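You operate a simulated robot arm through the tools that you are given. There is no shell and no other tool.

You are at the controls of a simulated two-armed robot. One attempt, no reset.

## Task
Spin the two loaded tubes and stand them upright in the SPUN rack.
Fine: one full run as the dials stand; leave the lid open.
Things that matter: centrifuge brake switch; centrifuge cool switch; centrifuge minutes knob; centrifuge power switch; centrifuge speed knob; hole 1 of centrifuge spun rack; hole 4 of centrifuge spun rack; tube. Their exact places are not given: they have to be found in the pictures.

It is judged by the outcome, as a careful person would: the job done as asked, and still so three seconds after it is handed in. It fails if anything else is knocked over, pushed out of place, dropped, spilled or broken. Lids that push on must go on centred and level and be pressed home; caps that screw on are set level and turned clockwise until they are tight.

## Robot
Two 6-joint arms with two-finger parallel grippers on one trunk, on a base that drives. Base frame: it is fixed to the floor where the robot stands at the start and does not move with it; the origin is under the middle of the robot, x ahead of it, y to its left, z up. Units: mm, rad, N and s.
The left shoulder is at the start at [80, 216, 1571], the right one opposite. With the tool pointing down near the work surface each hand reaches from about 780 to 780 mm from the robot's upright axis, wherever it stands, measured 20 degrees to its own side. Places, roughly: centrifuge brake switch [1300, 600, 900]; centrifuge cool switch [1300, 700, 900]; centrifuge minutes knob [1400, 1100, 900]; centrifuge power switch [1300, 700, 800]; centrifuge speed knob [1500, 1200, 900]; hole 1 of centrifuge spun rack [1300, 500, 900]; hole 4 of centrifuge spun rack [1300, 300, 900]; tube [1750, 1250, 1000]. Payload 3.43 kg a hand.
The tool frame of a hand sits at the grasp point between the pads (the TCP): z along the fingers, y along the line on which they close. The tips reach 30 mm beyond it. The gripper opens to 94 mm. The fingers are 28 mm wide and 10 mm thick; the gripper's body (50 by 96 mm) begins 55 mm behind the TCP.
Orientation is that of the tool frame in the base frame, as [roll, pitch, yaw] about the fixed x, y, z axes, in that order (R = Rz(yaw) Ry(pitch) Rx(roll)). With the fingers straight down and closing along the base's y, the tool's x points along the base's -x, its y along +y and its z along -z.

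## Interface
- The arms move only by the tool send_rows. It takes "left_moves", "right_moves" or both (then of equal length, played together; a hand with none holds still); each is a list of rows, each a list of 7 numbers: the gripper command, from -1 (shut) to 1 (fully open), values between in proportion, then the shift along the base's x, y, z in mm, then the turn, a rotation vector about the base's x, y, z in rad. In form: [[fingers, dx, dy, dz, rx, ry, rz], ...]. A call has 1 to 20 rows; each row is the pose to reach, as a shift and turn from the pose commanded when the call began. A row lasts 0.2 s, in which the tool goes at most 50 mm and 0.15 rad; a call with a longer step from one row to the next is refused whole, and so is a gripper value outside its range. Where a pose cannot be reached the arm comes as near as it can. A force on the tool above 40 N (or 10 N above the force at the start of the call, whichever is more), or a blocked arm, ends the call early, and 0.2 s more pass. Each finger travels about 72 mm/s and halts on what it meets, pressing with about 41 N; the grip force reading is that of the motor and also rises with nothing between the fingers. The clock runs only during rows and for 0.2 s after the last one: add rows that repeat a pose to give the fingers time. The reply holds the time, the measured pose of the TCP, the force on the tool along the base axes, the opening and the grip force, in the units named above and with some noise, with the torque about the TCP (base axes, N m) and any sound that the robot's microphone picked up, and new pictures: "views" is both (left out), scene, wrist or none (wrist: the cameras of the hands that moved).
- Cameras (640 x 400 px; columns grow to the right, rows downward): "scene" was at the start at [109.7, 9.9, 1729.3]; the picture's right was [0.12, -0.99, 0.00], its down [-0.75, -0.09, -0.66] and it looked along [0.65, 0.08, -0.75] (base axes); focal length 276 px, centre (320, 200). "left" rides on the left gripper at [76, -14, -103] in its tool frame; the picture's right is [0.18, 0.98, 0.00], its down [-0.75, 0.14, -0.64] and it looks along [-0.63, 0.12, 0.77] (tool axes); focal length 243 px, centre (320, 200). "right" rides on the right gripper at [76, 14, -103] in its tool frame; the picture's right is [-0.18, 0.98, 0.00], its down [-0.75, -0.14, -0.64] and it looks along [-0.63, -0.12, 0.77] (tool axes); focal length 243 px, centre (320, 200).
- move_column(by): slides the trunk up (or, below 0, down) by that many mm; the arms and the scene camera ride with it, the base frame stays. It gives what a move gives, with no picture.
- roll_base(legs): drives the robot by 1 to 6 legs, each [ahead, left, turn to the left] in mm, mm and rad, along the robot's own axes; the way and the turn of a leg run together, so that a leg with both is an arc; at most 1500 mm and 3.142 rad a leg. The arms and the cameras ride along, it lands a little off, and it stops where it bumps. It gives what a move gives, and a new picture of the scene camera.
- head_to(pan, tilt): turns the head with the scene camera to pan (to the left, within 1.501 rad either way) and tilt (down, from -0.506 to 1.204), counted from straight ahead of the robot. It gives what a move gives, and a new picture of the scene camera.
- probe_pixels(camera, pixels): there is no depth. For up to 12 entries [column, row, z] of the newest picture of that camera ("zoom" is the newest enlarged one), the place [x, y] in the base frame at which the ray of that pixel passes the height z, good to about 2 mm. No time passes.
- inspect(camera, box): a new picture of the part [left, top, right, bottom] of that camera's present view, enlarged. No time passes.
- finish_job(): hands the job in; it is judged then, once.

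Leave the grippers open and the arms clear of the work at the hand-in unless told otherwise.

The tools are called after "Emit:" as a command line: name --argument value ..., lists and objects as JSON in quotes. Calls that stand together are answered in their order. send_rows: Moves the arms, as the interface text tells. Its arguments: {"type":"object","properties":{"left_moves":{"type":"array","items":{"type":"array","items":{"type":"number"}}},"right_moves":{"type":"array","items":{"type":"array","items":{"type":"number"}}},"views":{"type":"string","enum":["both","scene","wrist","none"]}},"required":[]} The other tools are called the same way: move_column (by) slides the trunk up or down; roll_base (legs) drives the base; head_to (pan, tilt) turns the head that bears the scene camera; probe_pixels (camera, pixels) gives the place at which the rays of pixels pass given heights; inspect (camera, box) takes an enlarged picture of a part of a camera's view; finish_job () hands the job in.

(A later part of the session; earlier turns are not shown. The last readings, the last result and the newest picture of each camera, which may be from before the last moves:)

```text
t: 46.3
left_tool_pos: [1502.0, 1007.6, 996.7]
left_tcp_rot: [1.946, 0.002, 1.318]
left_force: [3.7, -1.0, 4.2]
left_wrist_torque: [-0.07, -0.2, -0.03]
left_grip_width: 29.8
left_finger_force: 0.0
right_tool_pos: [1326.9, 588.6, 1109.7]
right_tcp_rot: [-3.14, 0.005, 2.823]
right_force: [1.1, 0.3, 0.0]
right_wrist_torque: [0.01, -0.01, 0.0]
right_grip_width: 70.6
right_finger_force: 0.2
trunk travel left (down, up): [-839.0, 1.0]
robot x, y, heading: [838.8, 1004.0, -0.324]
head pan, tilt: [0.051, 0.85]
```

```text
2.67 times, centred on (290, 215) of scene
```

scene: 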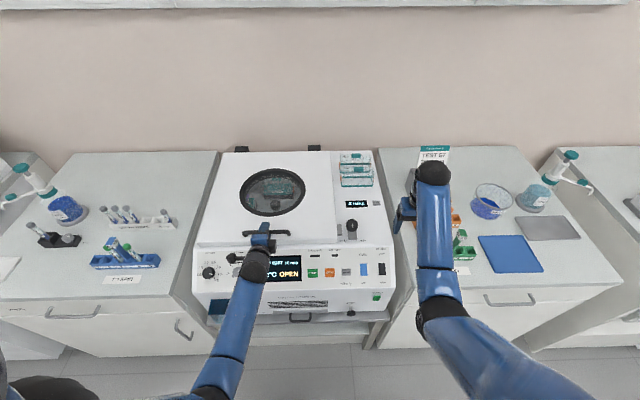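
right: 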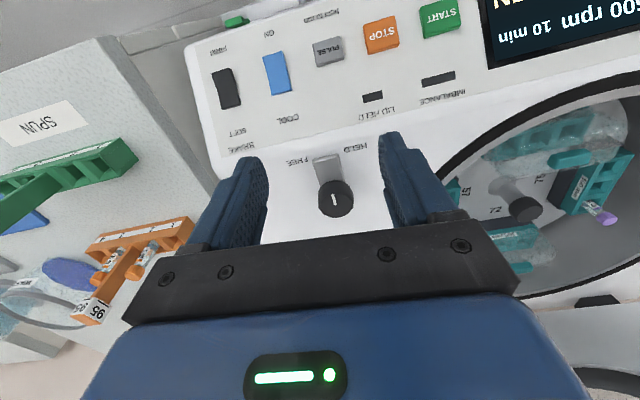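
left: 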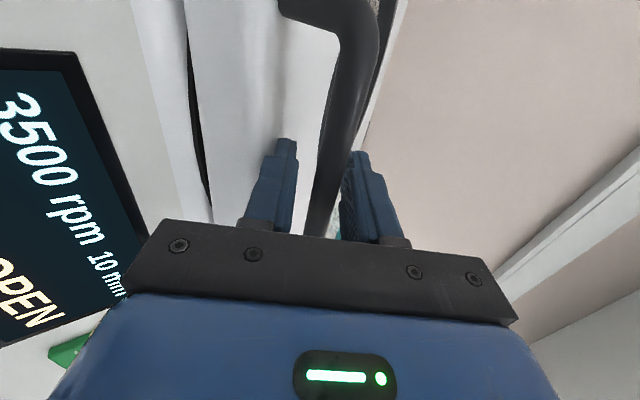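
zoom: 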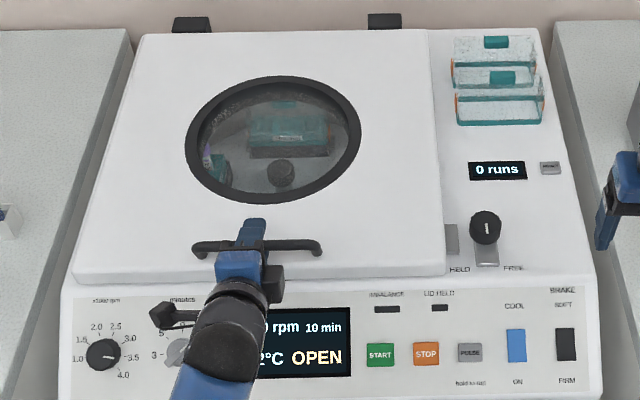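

The lid stays shut. Now the right hand moves over to look closely at the knob and tab.

Emit:
send_rows --right_moves '[[0.5, 25, 40, 0, 0, 0, 0], [0.5, 50, 80, 0, 0, 0, 0], [0.5, 75, 120, 0, 0, 0, 0], [0.5, 80, 130, 0, 0, 0, 0], [0.5, 80, 130, 0, 0, 0, 0]]' --views "both"

Emit:
inspect --camera "right" --box '[200, 0, 520, 200]'

```text
t: 47.5
left_tool_pos: [1502.9, 1007.7, 997.6]
left_tcp_rot: [1.945, -0.001, 1.317]
left_force: [-0.7, 1.0, 1.2]
left_wrist_torque: [0.03, 0.03, 0.01]
left_grip_width: 32.5
left_finger_force: 0.1
right_tool_pos: [1408.2, 718.9, 1109.1]
right_tcp_rot: [-3.139, 0.005, 2.821]
right_force: [-0.5, 0.4, 0.0]
right_wrist_torque: [0.01, -0.01, -0.01]
right_grip_width: 70.6
right_finger_force: 0.0
trunk travel left (down, up): [-839.0, 1.0]
robot x, y, heading: [833.4, 1004.2, -0.322]
head pan, tilt: [0.051, 0.85]
```

scene: 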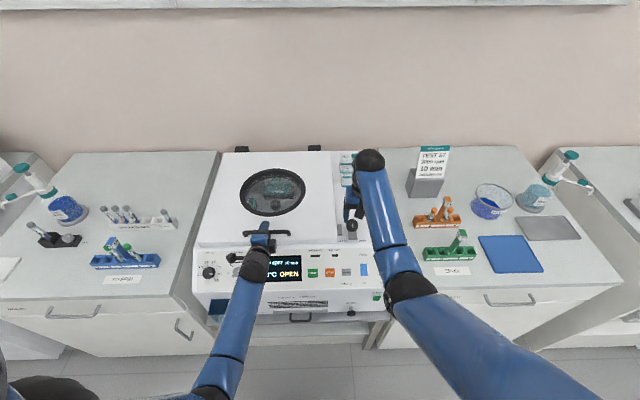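
right: 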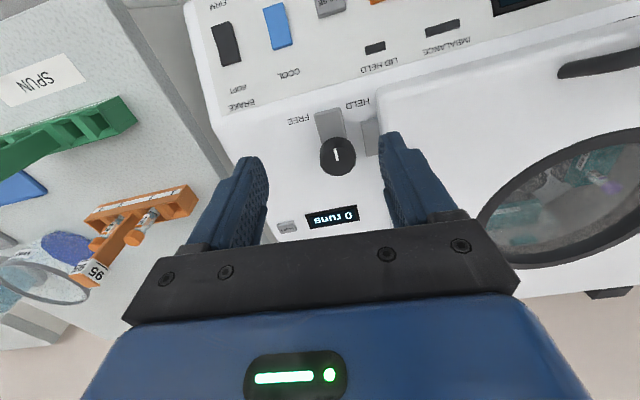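

```text
2.00 times, centred on (360, 100) of right
```

zoom: 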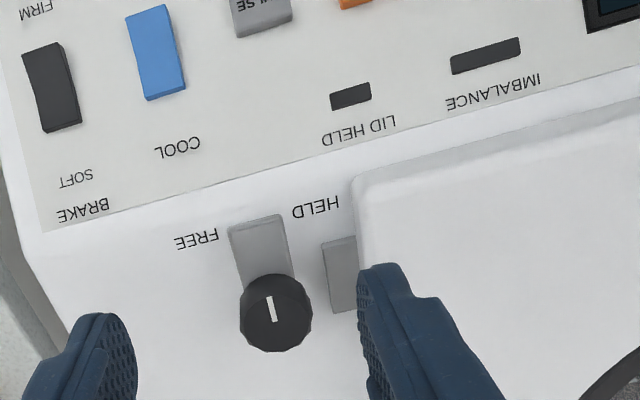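

Clear view: knob top at (337,156), its plate points to the front and the lid's tab lies directly beside it on the HELD side. I measure the knob.

Emit:
probe_pixels --camera "right" --pixels '[[337.5, 156, 970], [337.5, 156, 950], [337.5, 156, 930], [319, 156, 950], [356, 156, 950], [330, 115, 930], [369, 138, 930], [332, 215, 930]]'

Emit:
inspect --camera "scene" --box '[320, 195, 400, 245]'

Emit:
probe_pixels --camera "zoom" --pixels '[[255, 235, 970], [255, 235, 960], [255, 235, 950], [255, 235, 940]]'

```text
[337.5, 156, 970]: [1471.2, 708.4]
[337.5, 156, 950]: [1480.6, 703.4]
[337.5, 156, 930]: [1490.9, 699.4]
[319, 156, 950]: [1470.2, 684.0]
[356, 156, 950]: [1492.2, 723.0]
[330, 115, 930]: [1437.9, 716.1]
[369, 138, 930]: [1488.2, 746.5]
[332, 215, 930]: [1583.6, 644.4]
```

```text
8.00 times, centred on (360, 220) of scene
```

zoom: 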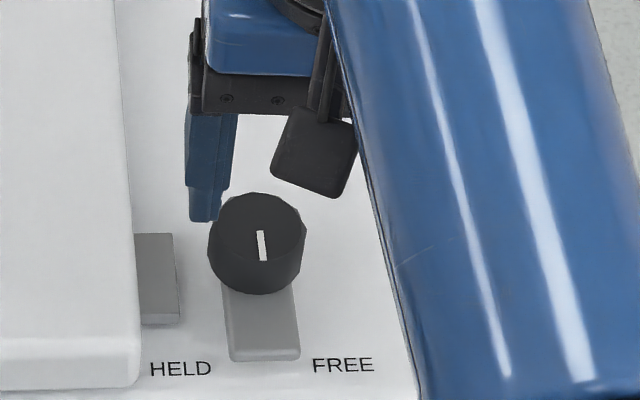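

```text
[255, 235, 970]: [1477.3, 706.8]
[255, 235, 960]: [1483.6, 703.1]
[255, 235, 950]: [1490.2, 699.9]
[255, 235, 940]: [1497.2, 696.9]
```

Knob axis ≈ (1480, 704), about 43 mm wide, top near 955. I'll grip it front-and-back: first turn the right hand +1.62 rad about the vertical at this height.

Emit:
send_rows --right_moves '[[0.5, 5, -1, 0, 0, 0, 0.14], [0.5, 10, -2, 0, 0, 0, 0.28], [0.5, 15, -3, 0, 0, 0, 0.42], [0.5, 20, -4, 0, 0, 0, 0.56], [0.5, 26, -5, 0, 0, 0, 0.7], [0.5, 32, -6, 0, 0, 0, 0.84], [0.5, 38, -7, 0, 0, 0, 0.98], [0.5, 44, -8, 0, 0, 0, 1.12], [0.5, 50, -9, 0, 0, 0, 1.26], [0.5, 56, -10, 0, 0, 0, 1.4], [0.5, 62, -12, 0, 0, 0, 1.54], [0.5, 72, -14, 0, 0, 0, 1.64], [0.5, 72, -14, 0, 0, 0, 1.64]]' --views "both"

Emit:
inspect --camera "right" --box '[160, 40, 480, 240]'

```text
t: 50.3
left_tool_pos: [1503.2, 1008.4, 997.6]
left_tcp_rot: [1.942, 0.0, 1.317]
left_force: [-0.5, 0.0, -0.3]
left_wrist_torque: [0.01, -0.04, -0.01]
left_grip_width: 32.8
left_finger_force: 0.1
right_tool_pos: [1480.2, 704.0, 1110.9]
right_tcp_rot: [-3.141, 0.005, -1.819]
right_force: [0.2, -0.6, 0.5]
right_wrist_torque: [0.0, 0.0, -0.02]
right_grip_width: 70.3
right_finger_force: 0.1
trunk travel left (down, up): [-839.0, 1.0]
robot x, y, heading: [835.7, 1003.7, -0.322]
head pan, tilt: [0.051, 0.85]
```

scene: 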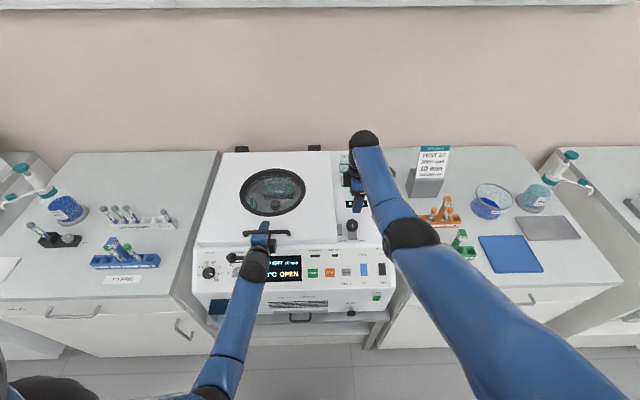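
right: 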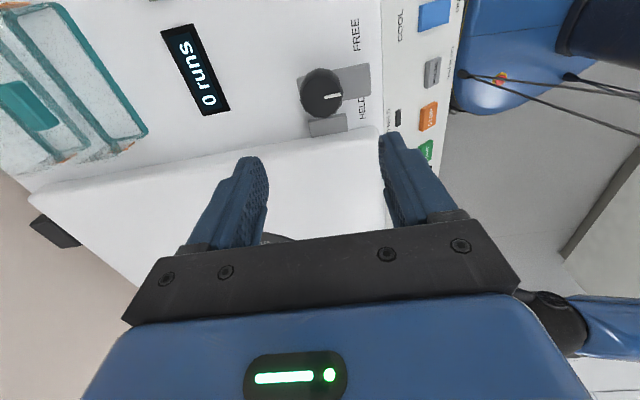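

```text
2.00 times, centred on (320, 140) of right
```

zoom: 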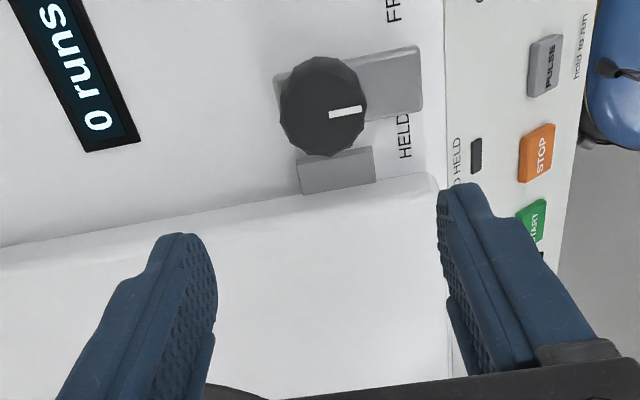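

Knob now at wrist pixel (321,91). I refine its place from this second angle.

Emit:
probe_pixels --camera "right" --pixels '[[321.5, 91, 980], [321.5, 91, 960], [321.5, 91, 940], [321.5, 91, 920], [328, 125, 940], [366, 80, 925]]'

```text
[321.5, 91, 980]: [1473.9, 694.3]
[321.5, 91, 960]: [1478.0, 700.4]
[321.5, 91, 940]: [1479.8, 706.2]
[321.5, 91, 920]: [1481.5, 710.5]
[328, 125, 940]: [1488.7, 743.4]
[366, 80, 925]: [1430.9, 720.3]
```

Both views agree: knob top at (1480, 703, 950). The hand is exactly above it; I descend to z ≈ 962, then gently further until contact.

Emit:
send_rows --right_moves '[[0.5, 0, -1, -45, 0, 0, 0], [0.5, 0, -1, -90, 0, 0, 0], [0.5, 0, -1, -120, 0, 0, 0], [0.5, 0, -1, -140, 0, 0, 0], [0.5, 0, -1, -148, 0, 0, 0], [0.5, 0, -1, -148, 0, 0, 0]]' --views "both"

Emit:
inspect --camera "scene" --box '[310, 190, 410, 252]'

```text
t: 51.6
left_tool_pos: [1501.4, 1009.9, 999.6]
left_tcp_rot: [1.942, 0.0, 1.315]
left_force: [0.4, 0.7, -0.8]
left_wrist_torque: [0.02, -0.02, 0.0]
left_grip_width: 32.9
left_finger_force: 0.1
right_tool_pos: [1457.1, 707.3, 998.7]
right_tcp_rot: [-3.113, 0.007, -1.824]
right_force: [-8.9, 3.6, 24.3]
right_wrist_torque: [-0.42, -0.44, 0.03]
right_grip_width: 65.1
right_finger_force: 0.1
right hand out of reach, approached as far as the arm can: row 2, 3, 4, 5, 6
trunk travel left (down, up): [-839.0, 1.0]
robot x, y, heading: [837.3, 1001.2, -0.326]
head pan, tilt: [0.051, 0.85]
stopped in row 6 (right hand): the force on the tool passed its limit at 46 N (the readings are from after the stop); the commanded pose is now the measured one
```

scene: 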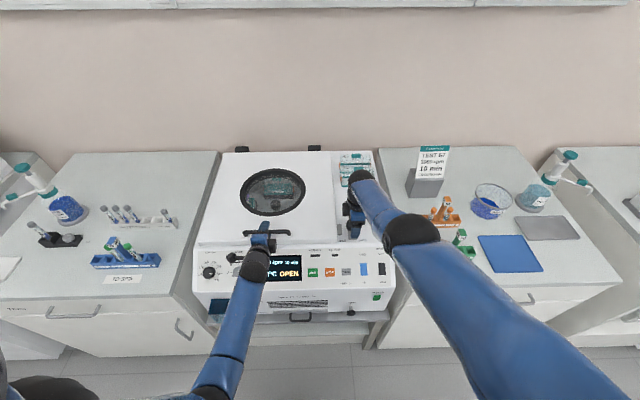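
right: 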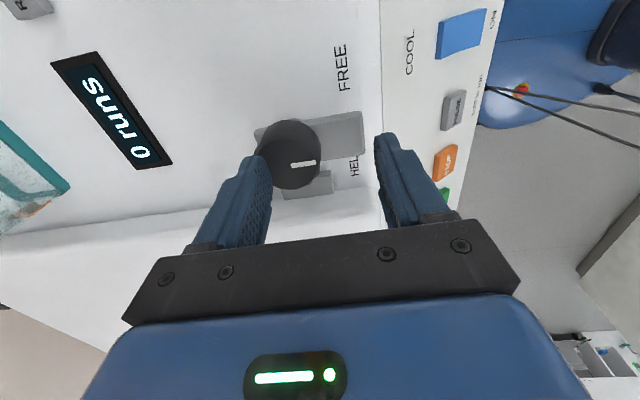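

```text
6.40 times, centred on (360, 221) of scene
```

zoom: 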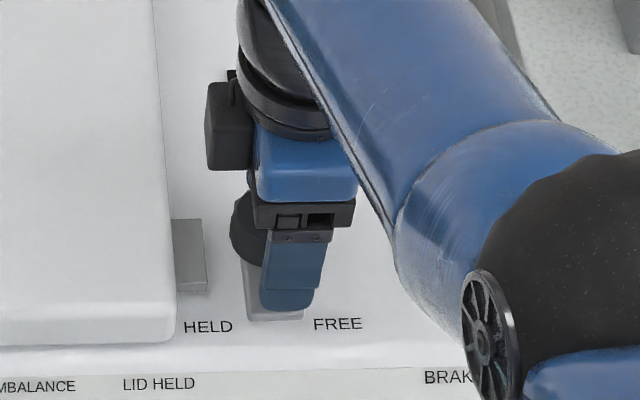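

The right arm can't reach that low here: it came short and the rear finger touched the knob. I lift straight up at once.

Emit:
send_rows --right_moves '[[0.5, 0, 0, 25, 0, 0, 0], [0.5, 0, 0, 60, 0, 0, 0], [0.5, 10, -3, 90, 0, 0, 0], [0.5, 10, -3, 90, 0, 0, 0]]' --views "both"

Emit:
inspect --camera "right" --box '[160, 40, 480, 240]'

```text
t: 52.6
left_tool_pos: [1503.6, 1007.5, 996.1]
left_tcp_rot: [1.943, 0.0, 1.317]
left_force: [0.5, 0.1, 0.9]
left_wrist_torque: [0.05, -0.02, 0.04]
left_grip_width: 32.6
left_finger_force: 0.2
right_tool_pos: [1467.5, 703.6, 1082.1]
right_tcp_rot: [-3.122, 0.005, -1.822]
right_force: [-0.6, -0.8, -0.3]
right_wrist_torque: [-0.02, 0.0, 0.0]
right_grip_width: 70.5
right_finger_force: 0.0
trunk travel left (down, up): [-839.0, 1.0]
robot x, y, heading: [837.4, 1007.6, -0.325]
head pan, tilt: [0.051, 0.85]
```

scene: 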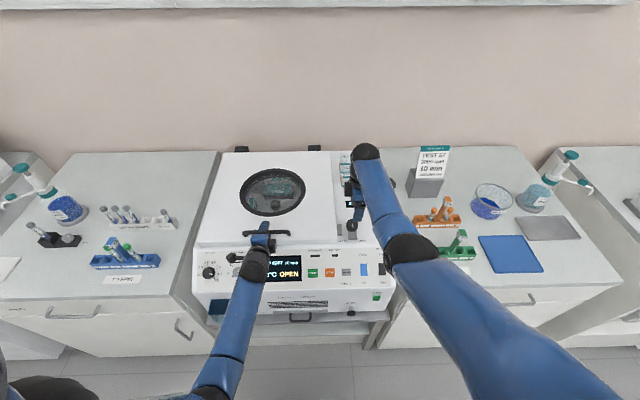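
right: 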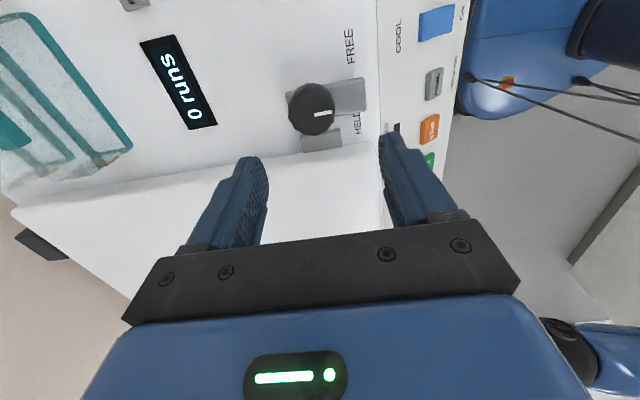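

```text
2.00 times, centred on (320, 140) of right
```

zoom: 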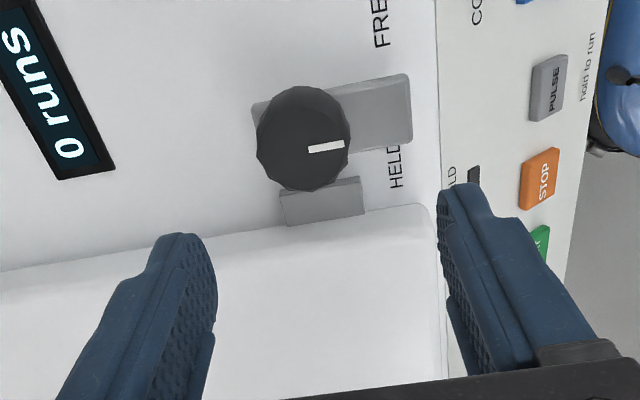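

The knob is unharmed. I'll lower the trunk to reach lower, but first the left hand must let go: withdraw it along its fingers and then rise.

Emit:
send_rows --left_moves '[[0.0, -18, 4.6, 7, 0, 0, 0], [0.0, -40, 10, 16, 0, 0, 0], [0.0, -72, 18, 29, 0, 0, 0], [0.0, -72, 18, 70, 0, 0, 0], [0.0, -60, 15, 110, 0.03, 0.12, 0], [0.0, -50, 12, 150, 0.06, 0.24, 0], [0.0, -30, 8, 190, 0.09, 0.36, 0], [0.0, -10, 3, 225, 0.12, 0.48, 0], [0.0, 10, -3, 255, 0.15, 0.6, 0], [0.0, 30, -8, 275, 0.19, 0.74, 0], [0.0, 30, -8, 275, 0.19, 0.74, 0]]' --views "both"

```text
t: 55.0
left_tool_pos: [1534.6, 1000.1, 1272.9]
left_tcp_rot: [2.71, 0.002, 1.317]
left_force: [-0.2, 0.4, 0.1]
left_wrist_torque: [-0.04, -0.01, 0.01]
left_grip_width: 47.2
left_finger_force: 0.1
right_tool_pos: [1468.2, 702.8, 1081.1]
right_tcp_rot: [-3.121, 0.005, -1.822]
right_force: [0.2, -0.5, -0.4]
right_wrist_torque: [-0.01, 0.04, -0.02]
right_grip_width: 70.4
right_finger_force: 0.1
trunk travel left (down, up): [-839.0, 1.0]
robot x, y, heading: [835.9, 1004.3, -0.323]
head pan, tilt: [0.051, 0.85]
```

scene: 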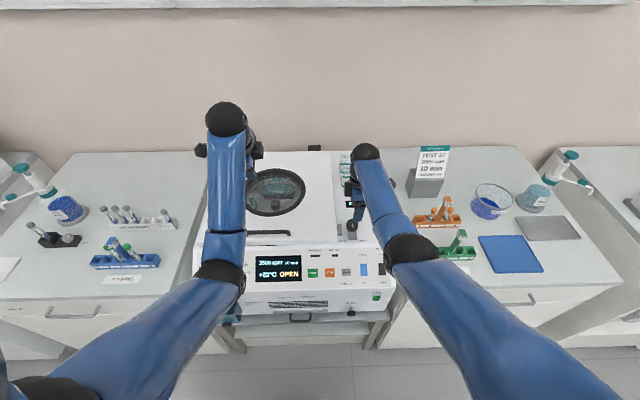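
left: 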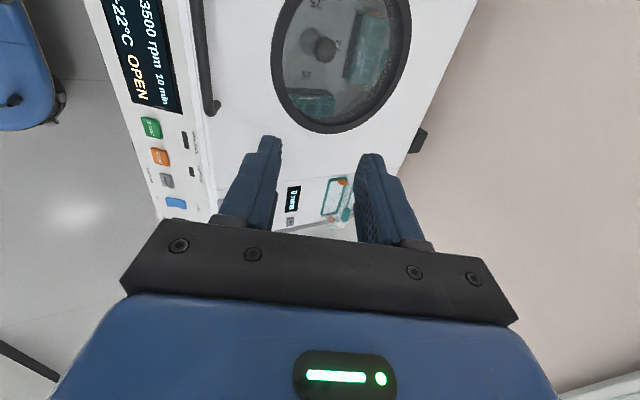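

Both hands clear. I raise the right hand 70 mm and then lower the trunk 140 mm.

Emit:
send_rows --right_moves '[[0.5, 0, 0, 40, 0, 0, 0], [0.5, 0, 0, 80, 0, 0, 0], [0.5, 0, 0, 80, 0, 0, 0]]' --views "none"

Emit:
move_column --by -140

```text
t: 55.8
left_tool_pos: [1533.9, 1000.8, 1272.8]
left_tcp_rot: [2.707, 0.002, 1.318]
left_force: [0.6, -1.2, -0.1]
left_wrist_torque: [-0.03, -0.01, -0.01]
left_grip_width: 47.1
left_finger_force: 0.2
right_tool_pos: [1466.9, 703.5, 1164.6]
right_tcp_rot: [-3.121, 0.005, -1.822]
right_force: [0.3, -0.1, -0.8]
right_wrist_torque: [0.0, 0.0, -0.02]
right_grip_width: 70.6
right_finger_force: 0.0
trunk travel left (down, up): [-839.0, 1.0]
robot x, y, heading: [838.9, 1002.7, -0.326]
head pan, tilt: [0.051, 0.85]
```

```text
t: 57.5
left_tool_pos: [1532.3, 1000.4, 1131.9]
left_tcp_rot: [2.706, 0.002, 1.318]
left_force: [0.4, -0.6, -0.3]
left_wrist_torque: [-0.02, -0.01, -0.01]
left_grip_width: 46.9
left_finger_force: 0.0
right_tool_pos: [1466.1, 702.5, 1025.8]
right_tcp_rot: [-3.121, 0.005, -1.821]
right_force: [0.1, 0.1, 0.5]
right_wrist_torque: [-0.01, 0.0, 0.01]
right_grip_width: 70.5
right_finger_force: 0.0
trunk travel left (down, up): [-699.0, 141.0]
robot x, y, heading: [836.8, 1002.7, -0.327]
head pan, tilt: [0.051, 0.85]
```

Emit:
send_rows --right_moves '[[0.5, 13, 0.5, 0, 0.005, 0.02, 0], [0.5, 13, 0.5, -20, 0.005, 0.02, 0], [0.5, 13, 0.5, -20, 0.005, 0.02, 0]]' --views "both"

Emit:
inspect --camera "scene" --box '[300, 150, 420, 225]'

```text
t: 58.3
left_tool_pos: [1533.8, 1000.7, 1132.4]
left_tcp_rot: [2.707, 0.002, 1.318]
left_force: [-0.6, -0.3, -0.5]
left_wrist_torque: [-0.01, 0.01, 0.01]
left_grip_width: 47.1
left_finger_force: 0.1
right_tool_pos: [1479.9, 702.1, 1004.8]
right_tcp_rot: [-3.141, 0.008, -1.822]
right_force: [0.6, -0.4, 0.4]
right_wrist_torque: [-0.01, -0.01, -0.02]
right_grip_width: 70.5
right_finger_force: 0.1
trunk travel left (down, up): [-699.0, 141.0]
robot x, y, heading: [840.9, 1004.0, -0.322]
head pan, tilt: [0.051, 0.85]
```

scene: 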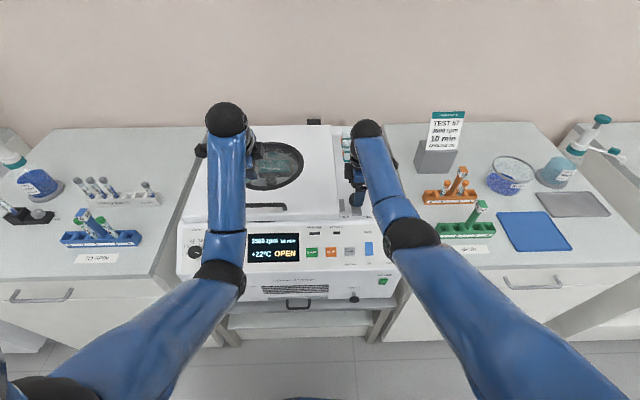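
right: 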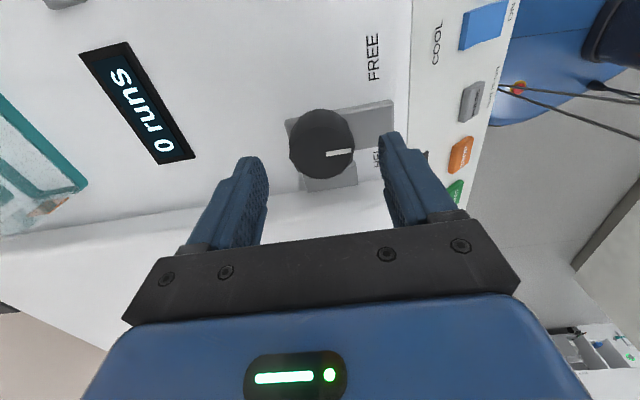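

```text
5.33 times, centred on (360, 188) of scene
```

zoom: 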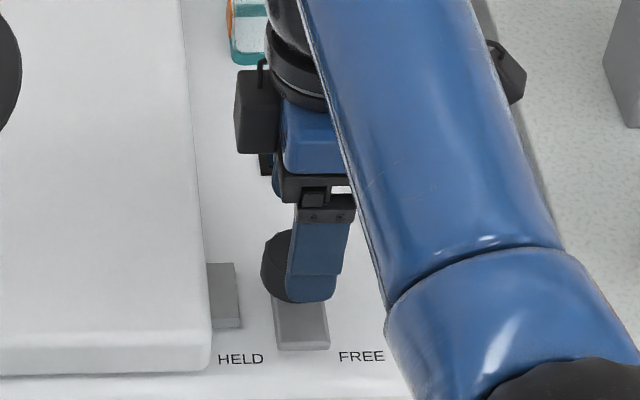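

Reachable now and centred. I descend in small steps until the front finger nears the plate.

Emit:
send_rows --right_moves '[[0.5, 0, 1, -15, 0, 0, 0], [0.5, 0, 1, -30, 0, 0, 0], [0.5, 0, 1, -38, 0, 0, 0], [0.5, 0, 1, -44, 0, 0, 0], [0.5, 0, 1, -44, 0, 0, 0]]' --views "both"

Emit:
inspect --camera "scene" --box '[310, 170, 410, 232]'

```text
t: 59.2
left_tool_pos: [1531.0, 1001.5, 1134.7]
left_tcp_rot: [2.706, 0.0, 1.318]
left_force: [0.9, -0.2, -0.2]
left_wrist_torque: [0.01, -0.02, -0.04]
left_grip_width: 47.0
left_finger_force: 0.1
right_tool_pos: [1481.8, 701.2, 976.0]
right_tcp_rot: [-3.123, 0.007, -1.823]
right_force: [-12.1, 3.6, 30.2]
right_wrist_torque: [0.07, 1.77, -0.01]
right_grip_width: 77.3
right_finger_force: 5.8
trunk travel left (down, up): [-699.0, 141.0]
robot x, y, heading: [837.0, 1005.5, -0.321]
head pan, tilt: [0.051, 0.85]
stopped in row 4 (right hand): the force on the tool passed its limit at 46 N (the readings are from after the stop); the commanded pose is now the measured one
```

scene: 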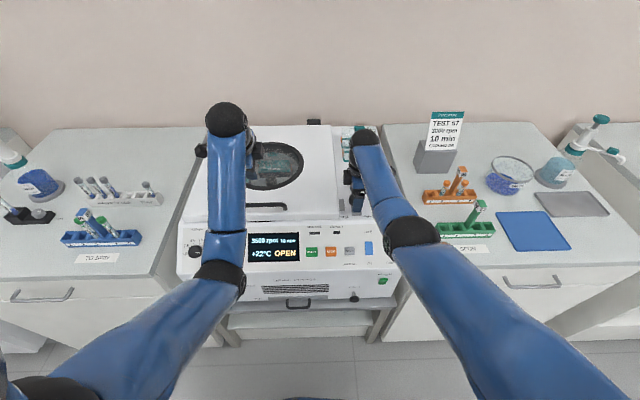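
right: 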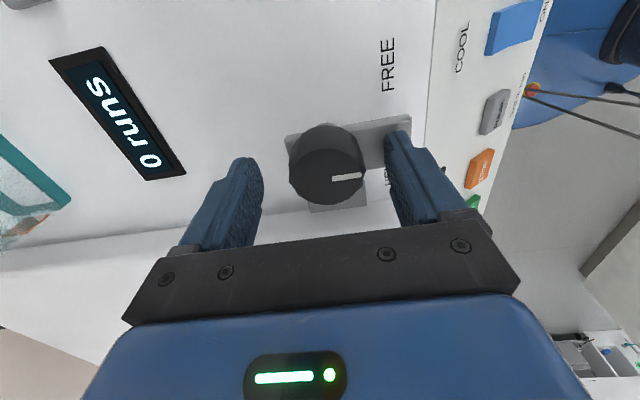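

```text
6.40 times, centred on (360, 201) of scene
```

zoom: 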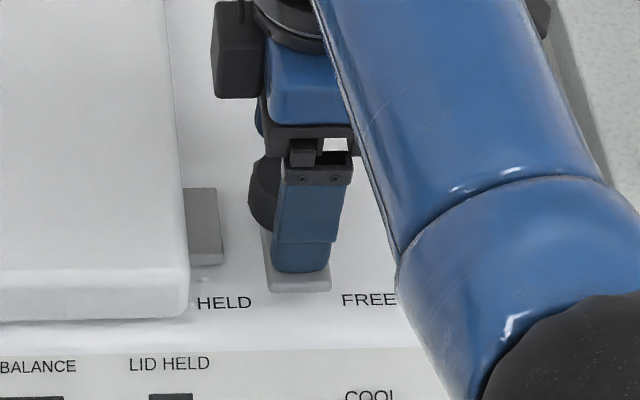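

Contact: torque shows the front finger rests on the plate, so the plate's top is ≈ 946 and the knob reaches higher than I thought. I lift 5 mm, centre slightly (+5 mm to the left) and close on the knob.

Emit:
send_rows --right_moves '[[0.5, 0, 2, 7, 0.004, 0.018, 0], [0.5, -1, 4, 7, 0.004, 0.018, 0], [0.3, -1, 4, 7, 0.004, 0.018, 0], [0.1, -1, 4, 7, 0.004, 0.018, 0], [0.0, -1, 4, 7, 0.004, 0.018, 0], [-0.1, -1, 4, 7, 0.004, 0.018, 0], [-0.2, -1, 4, 7, 0.004, 0.018, 0], [-0.2, -1, 4, 7, 0.004, 0.018, 0]]' --views "both"

Emit:
inspect --camera "scene" --box '[310, 170, 410, 232]'

```text
t: 61.0
left_tool_pos: [1531.7, 1001.3, 1134.3]
left_tcp_rot: [2.706, 0.003, 1.317]
left_force: [0.8, 0.3, 0.1]
left_wrist_torque: [0.0, 0.03, 0.01]
left_grip_width: 47.3
left_finger_force: 0.1
right_tool_pos: [1480.2, 706.0, 977.0]
right_tcp_rot: [3.135, 0.005, -1.824]
right_force: [-14.3, 5.6, -5.9]
right_wrist_torque: [-0.07, -0.2, -0.05]
right_grip_width: 43.1
right_finger_force: 44.9
trunk travel left (down, up): [-699.0, 141.0]
robot x, y, heading: [836.3, 1003.3, -0.326]
head pan, tilt: [0.051, 0.85]
```

scene: 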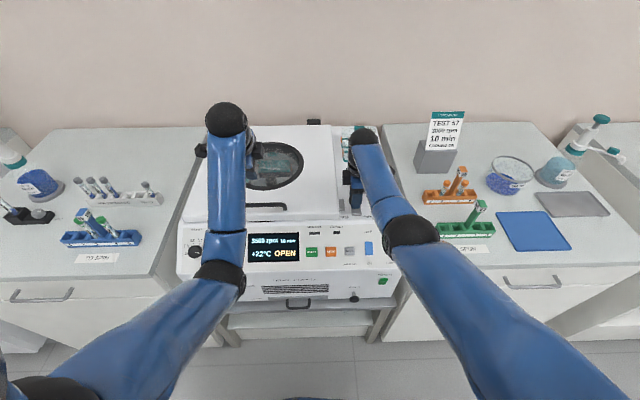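
right: 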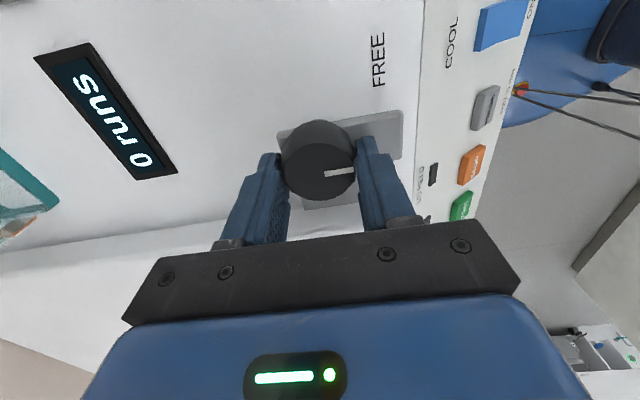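

```text
6.40 times, centred on (360, 201) of scene
```

zoom: 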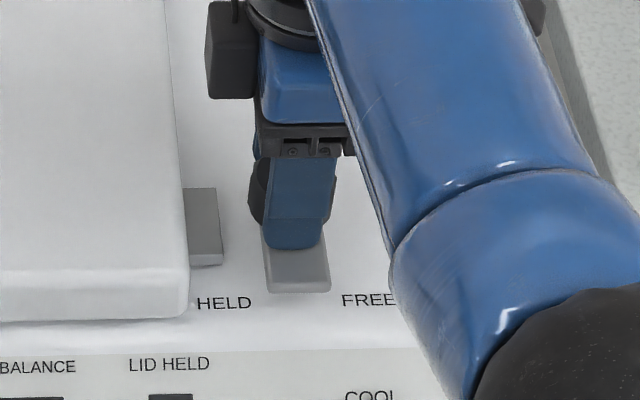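

Knob gripped (43 mm, 45 N). I turn it clockwise (towards HELD) in small steps, first 0.45 rad.

Emit:
send_rows --right_moves '[[-0.2, -3, 1, -3, 0, 0, -0.09], [-0.2, -3, 1, -3, 0, 0, -0.18], [-0.2, -3, 1, -3, 0, 0, -0.27], [-0.2, -3, 1, -3, 0, 0, -0.36], [-0.2, -3, 1, -3, 0, 0, -0.45], [-0.2, -3, 1, -3, 0, 0, -0.45]]' --views "both"

Emit:
inspect --camera "scene" --box '[310, 170, 410, 232]'

Emit:
inspect --camera "right" --box '[200, 60, 460, 220]'

```text
t: 62.4
left_tool_pos: [1532.9, 999.5, 1133.2]
left_tcp_rot: [2.707, 0.004, 1.318]
left_force: [-0.9, 0.1, -0.7]
left_wrist_torque: [0.03, 0.0, -0.03]
left_grip_width: 47.1
left_finger_force: 0.0
right_tool_pos: [1481.4, 705.6, 977.4]
right_tcp_rot: [-3.14, 0.009, -2.276]
right_force: [7.6, -3.4, 19.2]
right_wrist_torque: [-0.99, 0.45, 0.03]
right_grip_width: 42.6
right_finger_force: 45.0
trunk travel left (down, up): [-699.0, 141.0]
robot x, y, heading: [837.7, 1003.1, -0.325]
head pan, tilt: [0.051, 0.85]
```

scene: 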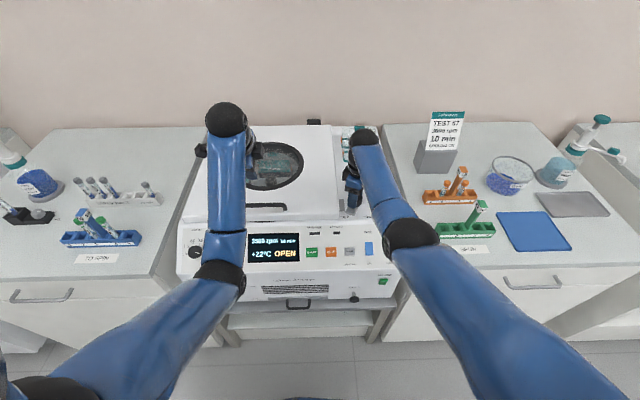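
right: 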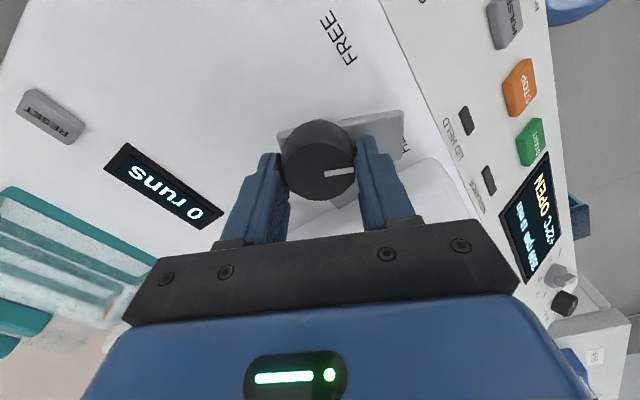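

```text
6.40 times, centred on (360, 201) of scene
```

zoom: 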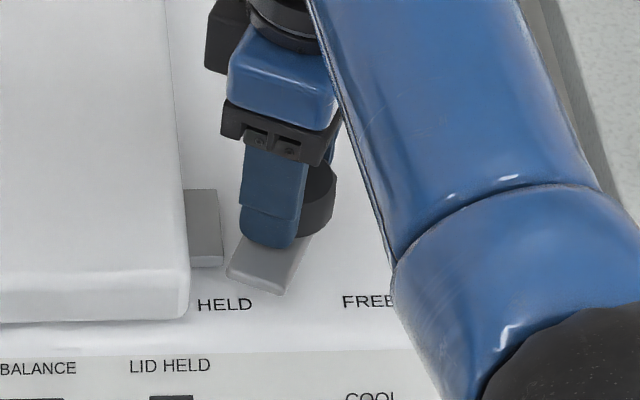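

```text
2.46 times, centred on (330, 140) of right
```

zoom: 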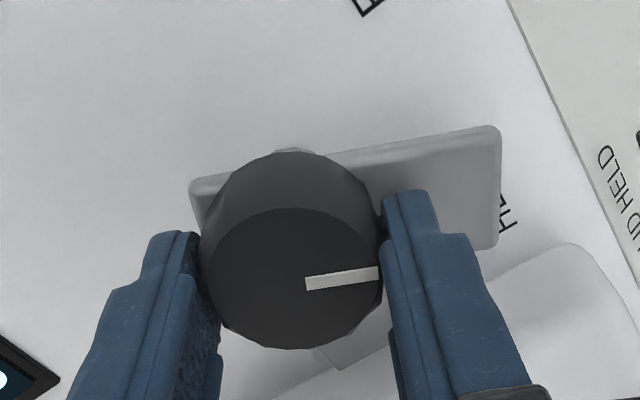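

It turns freely (plate moved ~26°). I continue another 0.45 rad, watching torque.

Emit:
send_rows --right_moves '[[-0.2, -1, 0, 3, 0, 0, -0.09], [-0.2, -1, 0, 3, 0, 0, -0.18], [-0.2, -1, 0, 3, 0, 0, -0.27], [-0.2, -1, 0, 3, 0, 0, -0.36], [-0.2, -1, 0, 3, 0, 0, -0.45], [-0.2, -1, 0, 3, 0, 0, -0.45]]' --views "both"

Emit:
inspect --camera "scene" --box '[230, 170, 400, 276]'

Emit:
inspect --camera "right" --box '[200, 60, 460, 220]'

```text
t: 63.8
left_tool_pos: [1536.3, 999.4, 1131.4]
left_tcp_rot: [2.708, 0.002, 1.317]
left_force: [-0.3, -0.9, 0.1]
left_wrist_torque: [0.01, -0.02, 0.02]
left_grip_width: 47.3
left_finger_force: 0.2
right_tool_pos: [1482.3, 704.3, 976.2]
right_tcp_rot: [3.141, 0.009, -2.726]
right_force: [22.5, -15.0, 15.2]
right_wrist_torque: [-1.44, 0.0, 0.07]
right_grip_width: 42.6
right_finger_force: 45.1
trunk travel left (down, up): [-699.0, 141.0]
robot x, y, heading: [836.6, 1002.8, -0.325]
head pan, tilt: [0.051, 0.85]
```

scene: 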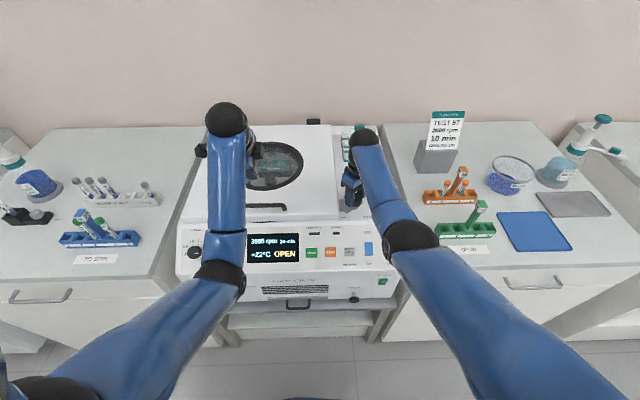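
right: 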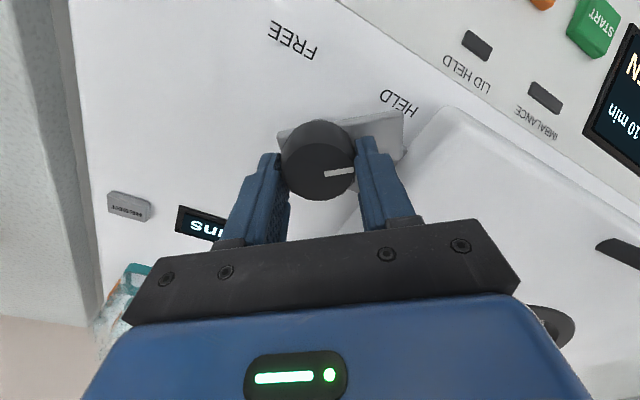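

```text
3.76 times, centred on (315, 223) of scene
```

zoom: 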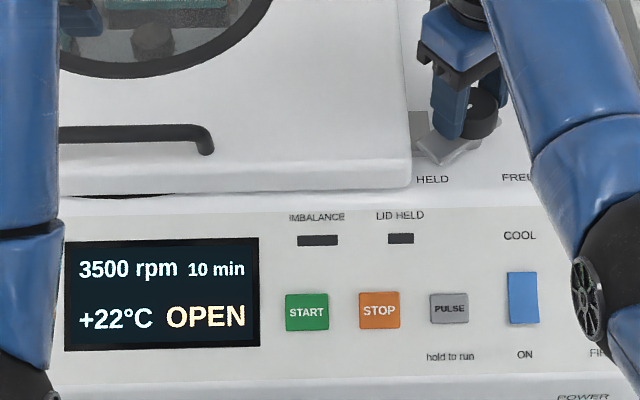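

```text
2.46 times, centred on (330, 140) of right
```

zoom: 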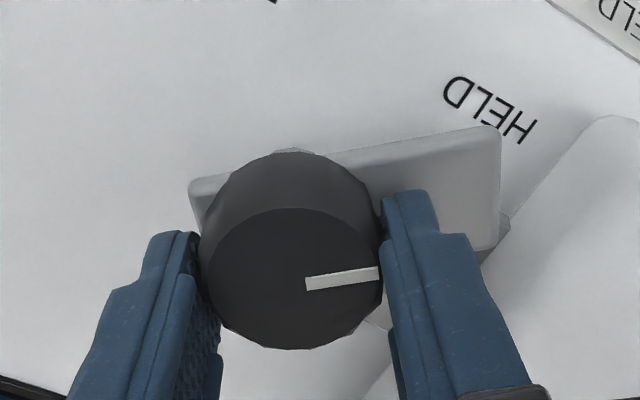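

The plate slides over the tab without trouble. I complete the turn to about 90°, re-centring the command.

Emit:
send_rows --right_moves '[[-0.2, 2, -1, 2, 0, 0, -0.1], [-0.2, 4, -2, 3, 0, 0, -0.2], [-0.2, 4, -2, 3, 0, 0, -0.3], [-0.2, 4, -2, 3, 0, 0, -0.4], [-0.2, 4, -2, 3, 0, 0, -0.5], [-0.2, 4, -2, 3, 0, 0, -0.6], [-0.2, 4, -2, 3, 0, 0, -0.67], [-0.2, 4, -2, 3, 0, 0, -0.67]]' --views "both"

Emit:
inspect --camera "scene" --box '[230, 170, 400, 276]'

Emit:
inspect --camera "right" --box '[200, 60, 460, 220]'

```text
t: 65.6
left_tool_pos: [1533.0, 998.0, 1132.2]
left_tcp_rot: [2.708, 0.002, 1.316]
left_force: [0.1, 0.5, 1.5]
left_wrist_torque: [0.01, 0.02, -0.01]
left_grip_width: 47.0
left_finger_force: 0.2
right_tool_pos: [1481.9, 702.4, 977.7]
right_tcp_rot: [3.137, 0.0, 2.887]
right_force: [-5.1, -9.9, -11.5]
right_wrist_torque: [-0.87, -0.11, 0.72]
right_grip_width: 42.7
right_finger_force: 45.0
trunk travel left (down, up): [-699.0, 141.0]
robot x, y, heading: [834.9, 1002.4, -0.321]
head pan, tilt: [0.051, 0.85]
```

scene: 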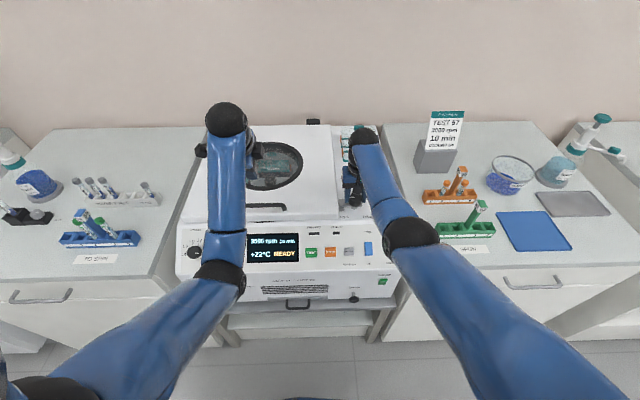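
right: 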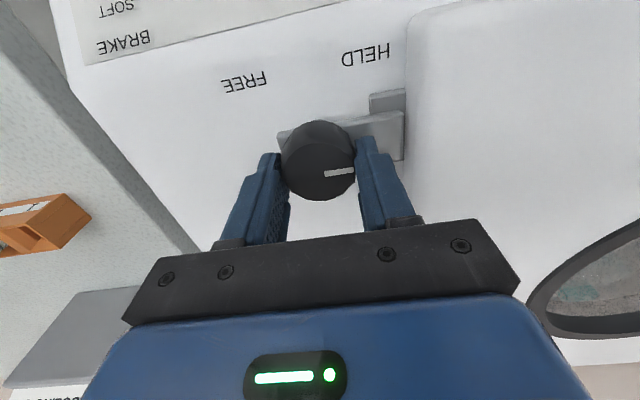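

```text
3.76 times, centred on (315, 223) of scene
```

zoom: 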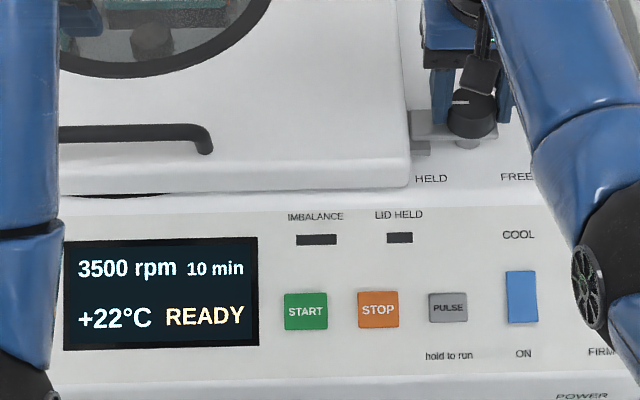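

```text
2.46 times, centred on (330, 140) of right
```

zoom: 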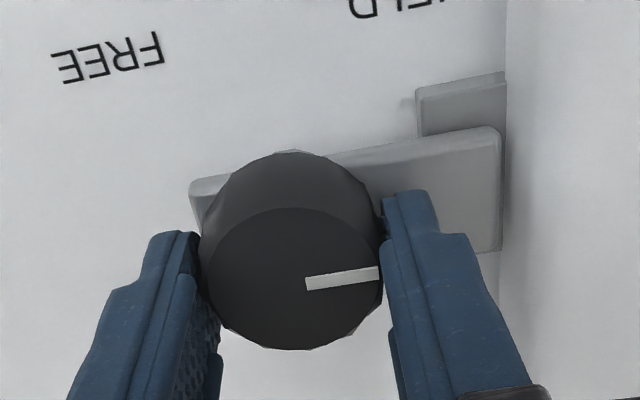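

The display now reads READY. I release the knob (opening only modestly, as the lid edge is close) and lift off.

Emit:
send_rows --right_moves '[[0.1, 0, 0, 0, 0, 0, 0], [0.25, 0, 0, 0, 0, 0, 0], [0.25, 0, 0, 2, 0, 0, 0], [0.25, 0, 0, 20, 0, 0, 0], [0.25, 0, 0, 50, 0, 0, 0], [0.25, 0, 0, 90, 0, 0, 0], [0.25, 0, 0, 90, 0, 0, 0]]' --views "both"

Emit:
inspect --camera "scene" --box '[230, 190, 400, 296]'

```text
t: 67.2
left_tool_pos: [1533.8, 1001.3, 1132.7]
left_tcp_rot: [2.706, 0.002, 1.318]
left_force: [-1.1, -0.6, 0.1]
left_wrist_torque: [0.01, 0.01, 0.01]
left_grip_width: 46.8
left_finger_force: 0.0
right_tool_pos: [1481.6, 703.0, 1068.4]
right_tcp_rot: [3.137, 0.005, 2.888]
right_force: [-0.3, -0.1, 0.3]
right_wrist_torque: [0.02, 0.0, 0.0]
right_grip_width: 58.6
right_finger_force: 0.0
trunk travel left (down, up): [-699.0, 141.0]
robot x, y, heading: [837.8, 1003.2, -0.33]
head pan, tilt: [0.051, 0.85]
```

scene: 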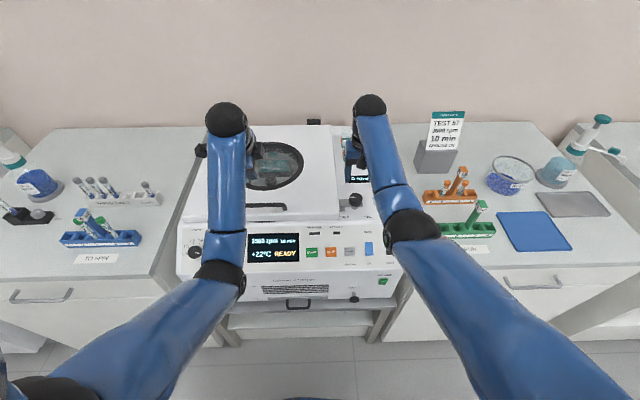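
right: 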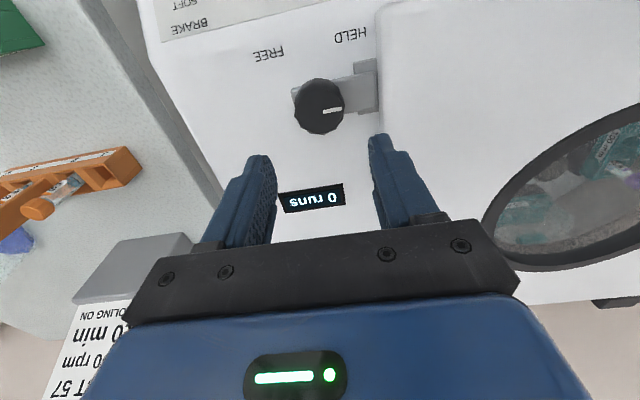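

```text
3.76 times, centred on (315, 243) of scene
```

zoom: 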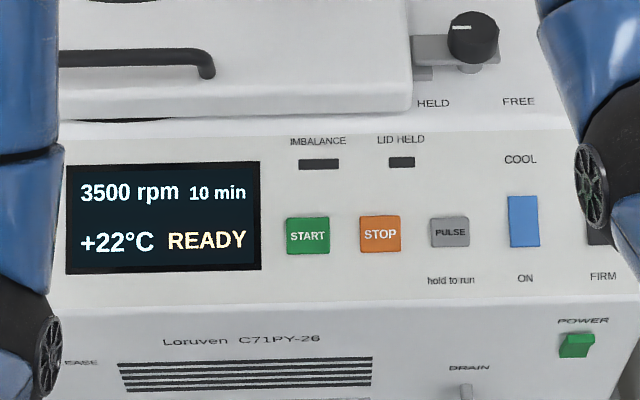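

READY is lit with knob in HELD. Now START: I measure the button again from this lower head height for triangulation.

Emit:
probe_pixels --camera "zoom" --pixels '[[307, 236, 900], [307, 236, 890], [307, 236, 880], [307, 236, 870], [380, 234, 880], [318, 164, 910], [318, 164, 900], [318, 164, 890]]'

```text
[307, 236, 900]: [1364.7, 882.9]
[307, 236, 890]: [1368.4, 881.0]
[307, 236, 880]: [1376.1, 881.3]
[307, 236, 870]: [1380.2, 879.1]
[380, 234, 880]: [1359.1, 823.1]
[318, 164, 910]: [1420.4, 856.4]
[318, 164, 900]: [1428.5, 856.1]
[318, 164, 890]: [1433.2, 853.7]
```

START's face ≈ (1377, 880, 876) on a panel sloped about 30°. I shut the right fingers, tilt the hand 30° forward and go to a point in front of and above START.

Emit:
send_rows --right_moves '[[0.0, -20, 22, 0, -0.021, -0.084, 0], [-0.5, -48, 54, 0, -0.042, -0.168, 0], [-1, -76, 85, 0, -0.064, -0.252, 0], [-1, -104, 115, -10, -0.085, -0.336, 0], [-1, -132, 146, -20, -0.106, -0.42, 0], [-1, -155, 177, -28, -0.128, -0.504, 0], [-1, -155, 183, -50, -0.128, -0.504, 0], [-1, -155, 183, -50, -0.128, -0.504, 0]]' --views "both"

Emit:
inspect --camera "scene" --box '[230, 190, 400, 296]'

```text
t: 69.0
left_tool_pos: [1534.8, 999.6, 1133.0]
left_tcp_rot: [2.707, 0.001, 1.319]
left_force: [-0.3, -0.1, 0.1]
left_wrist_torque: [0.0, -0.01, 0.0]
left_grip_width: 47.4
left_finger_force: 0.1
right_tool_pos: [1331.1, 885.1, 1019.0]
right_tcp_rot: [3.135, 0.527, 2.888]
right_force: [0.3, -0.4, 0.3]
right_wrist_torque: [0.03, 0.02, -0.01]
right_grip_width: 0.0
right_finger_force: 33.0
trunk travel left (down, up): [-699.0, 141.0]
robot x, y, heading: [834.4, 1003.8, -0.324]
head pan, tilt: [0.051, 0.85]
```

scene: 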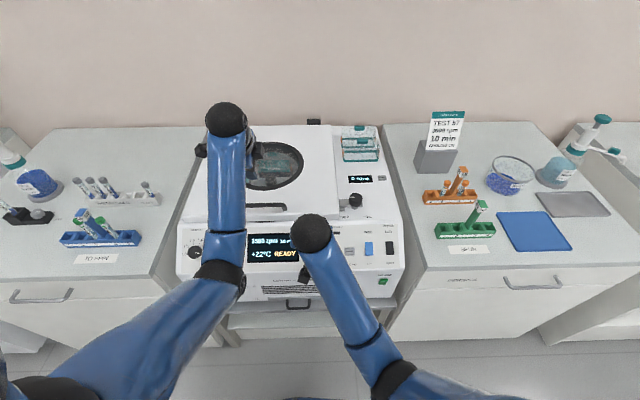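
right: 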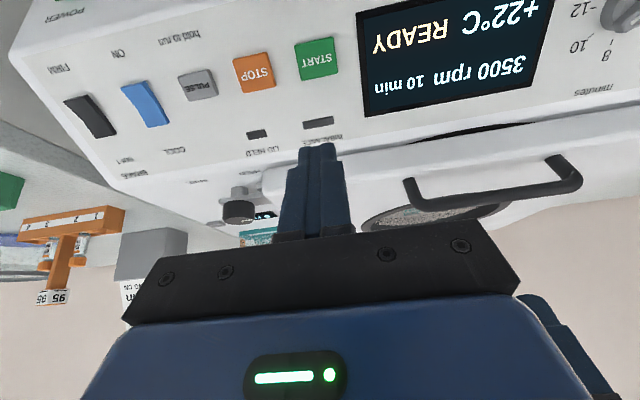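

```text
3.76 times, centred on (315, 243) of scene
```

zoom: 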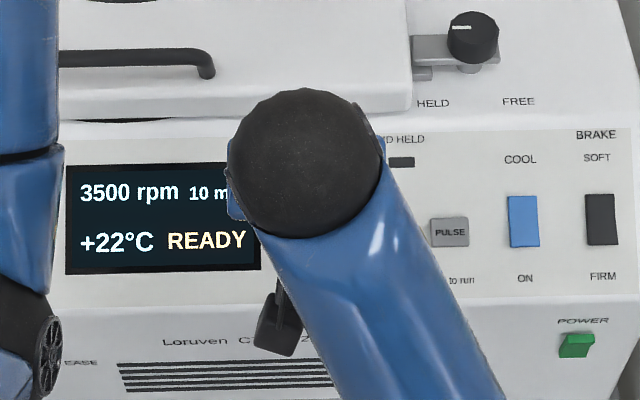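

The wrist camera shows START at (318,58), in line with the finger tip. I check its position from this view.

Emit:
probe_pixels --camera "right" --pixels '[[318, 58, 890], [318, 58, 880], [318, 58, 870], [318, 58, 860], [318, 123, 910], [318, 123, 900], [318, 123, 890]]'

```text
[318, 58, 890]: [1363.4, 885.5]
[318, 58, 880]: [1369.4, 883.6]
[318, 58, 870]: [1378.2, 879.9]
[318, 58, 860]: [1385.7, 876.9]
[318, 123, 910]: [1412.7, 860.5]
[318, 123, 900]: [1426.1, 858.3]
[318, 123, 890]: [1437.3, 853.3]
```

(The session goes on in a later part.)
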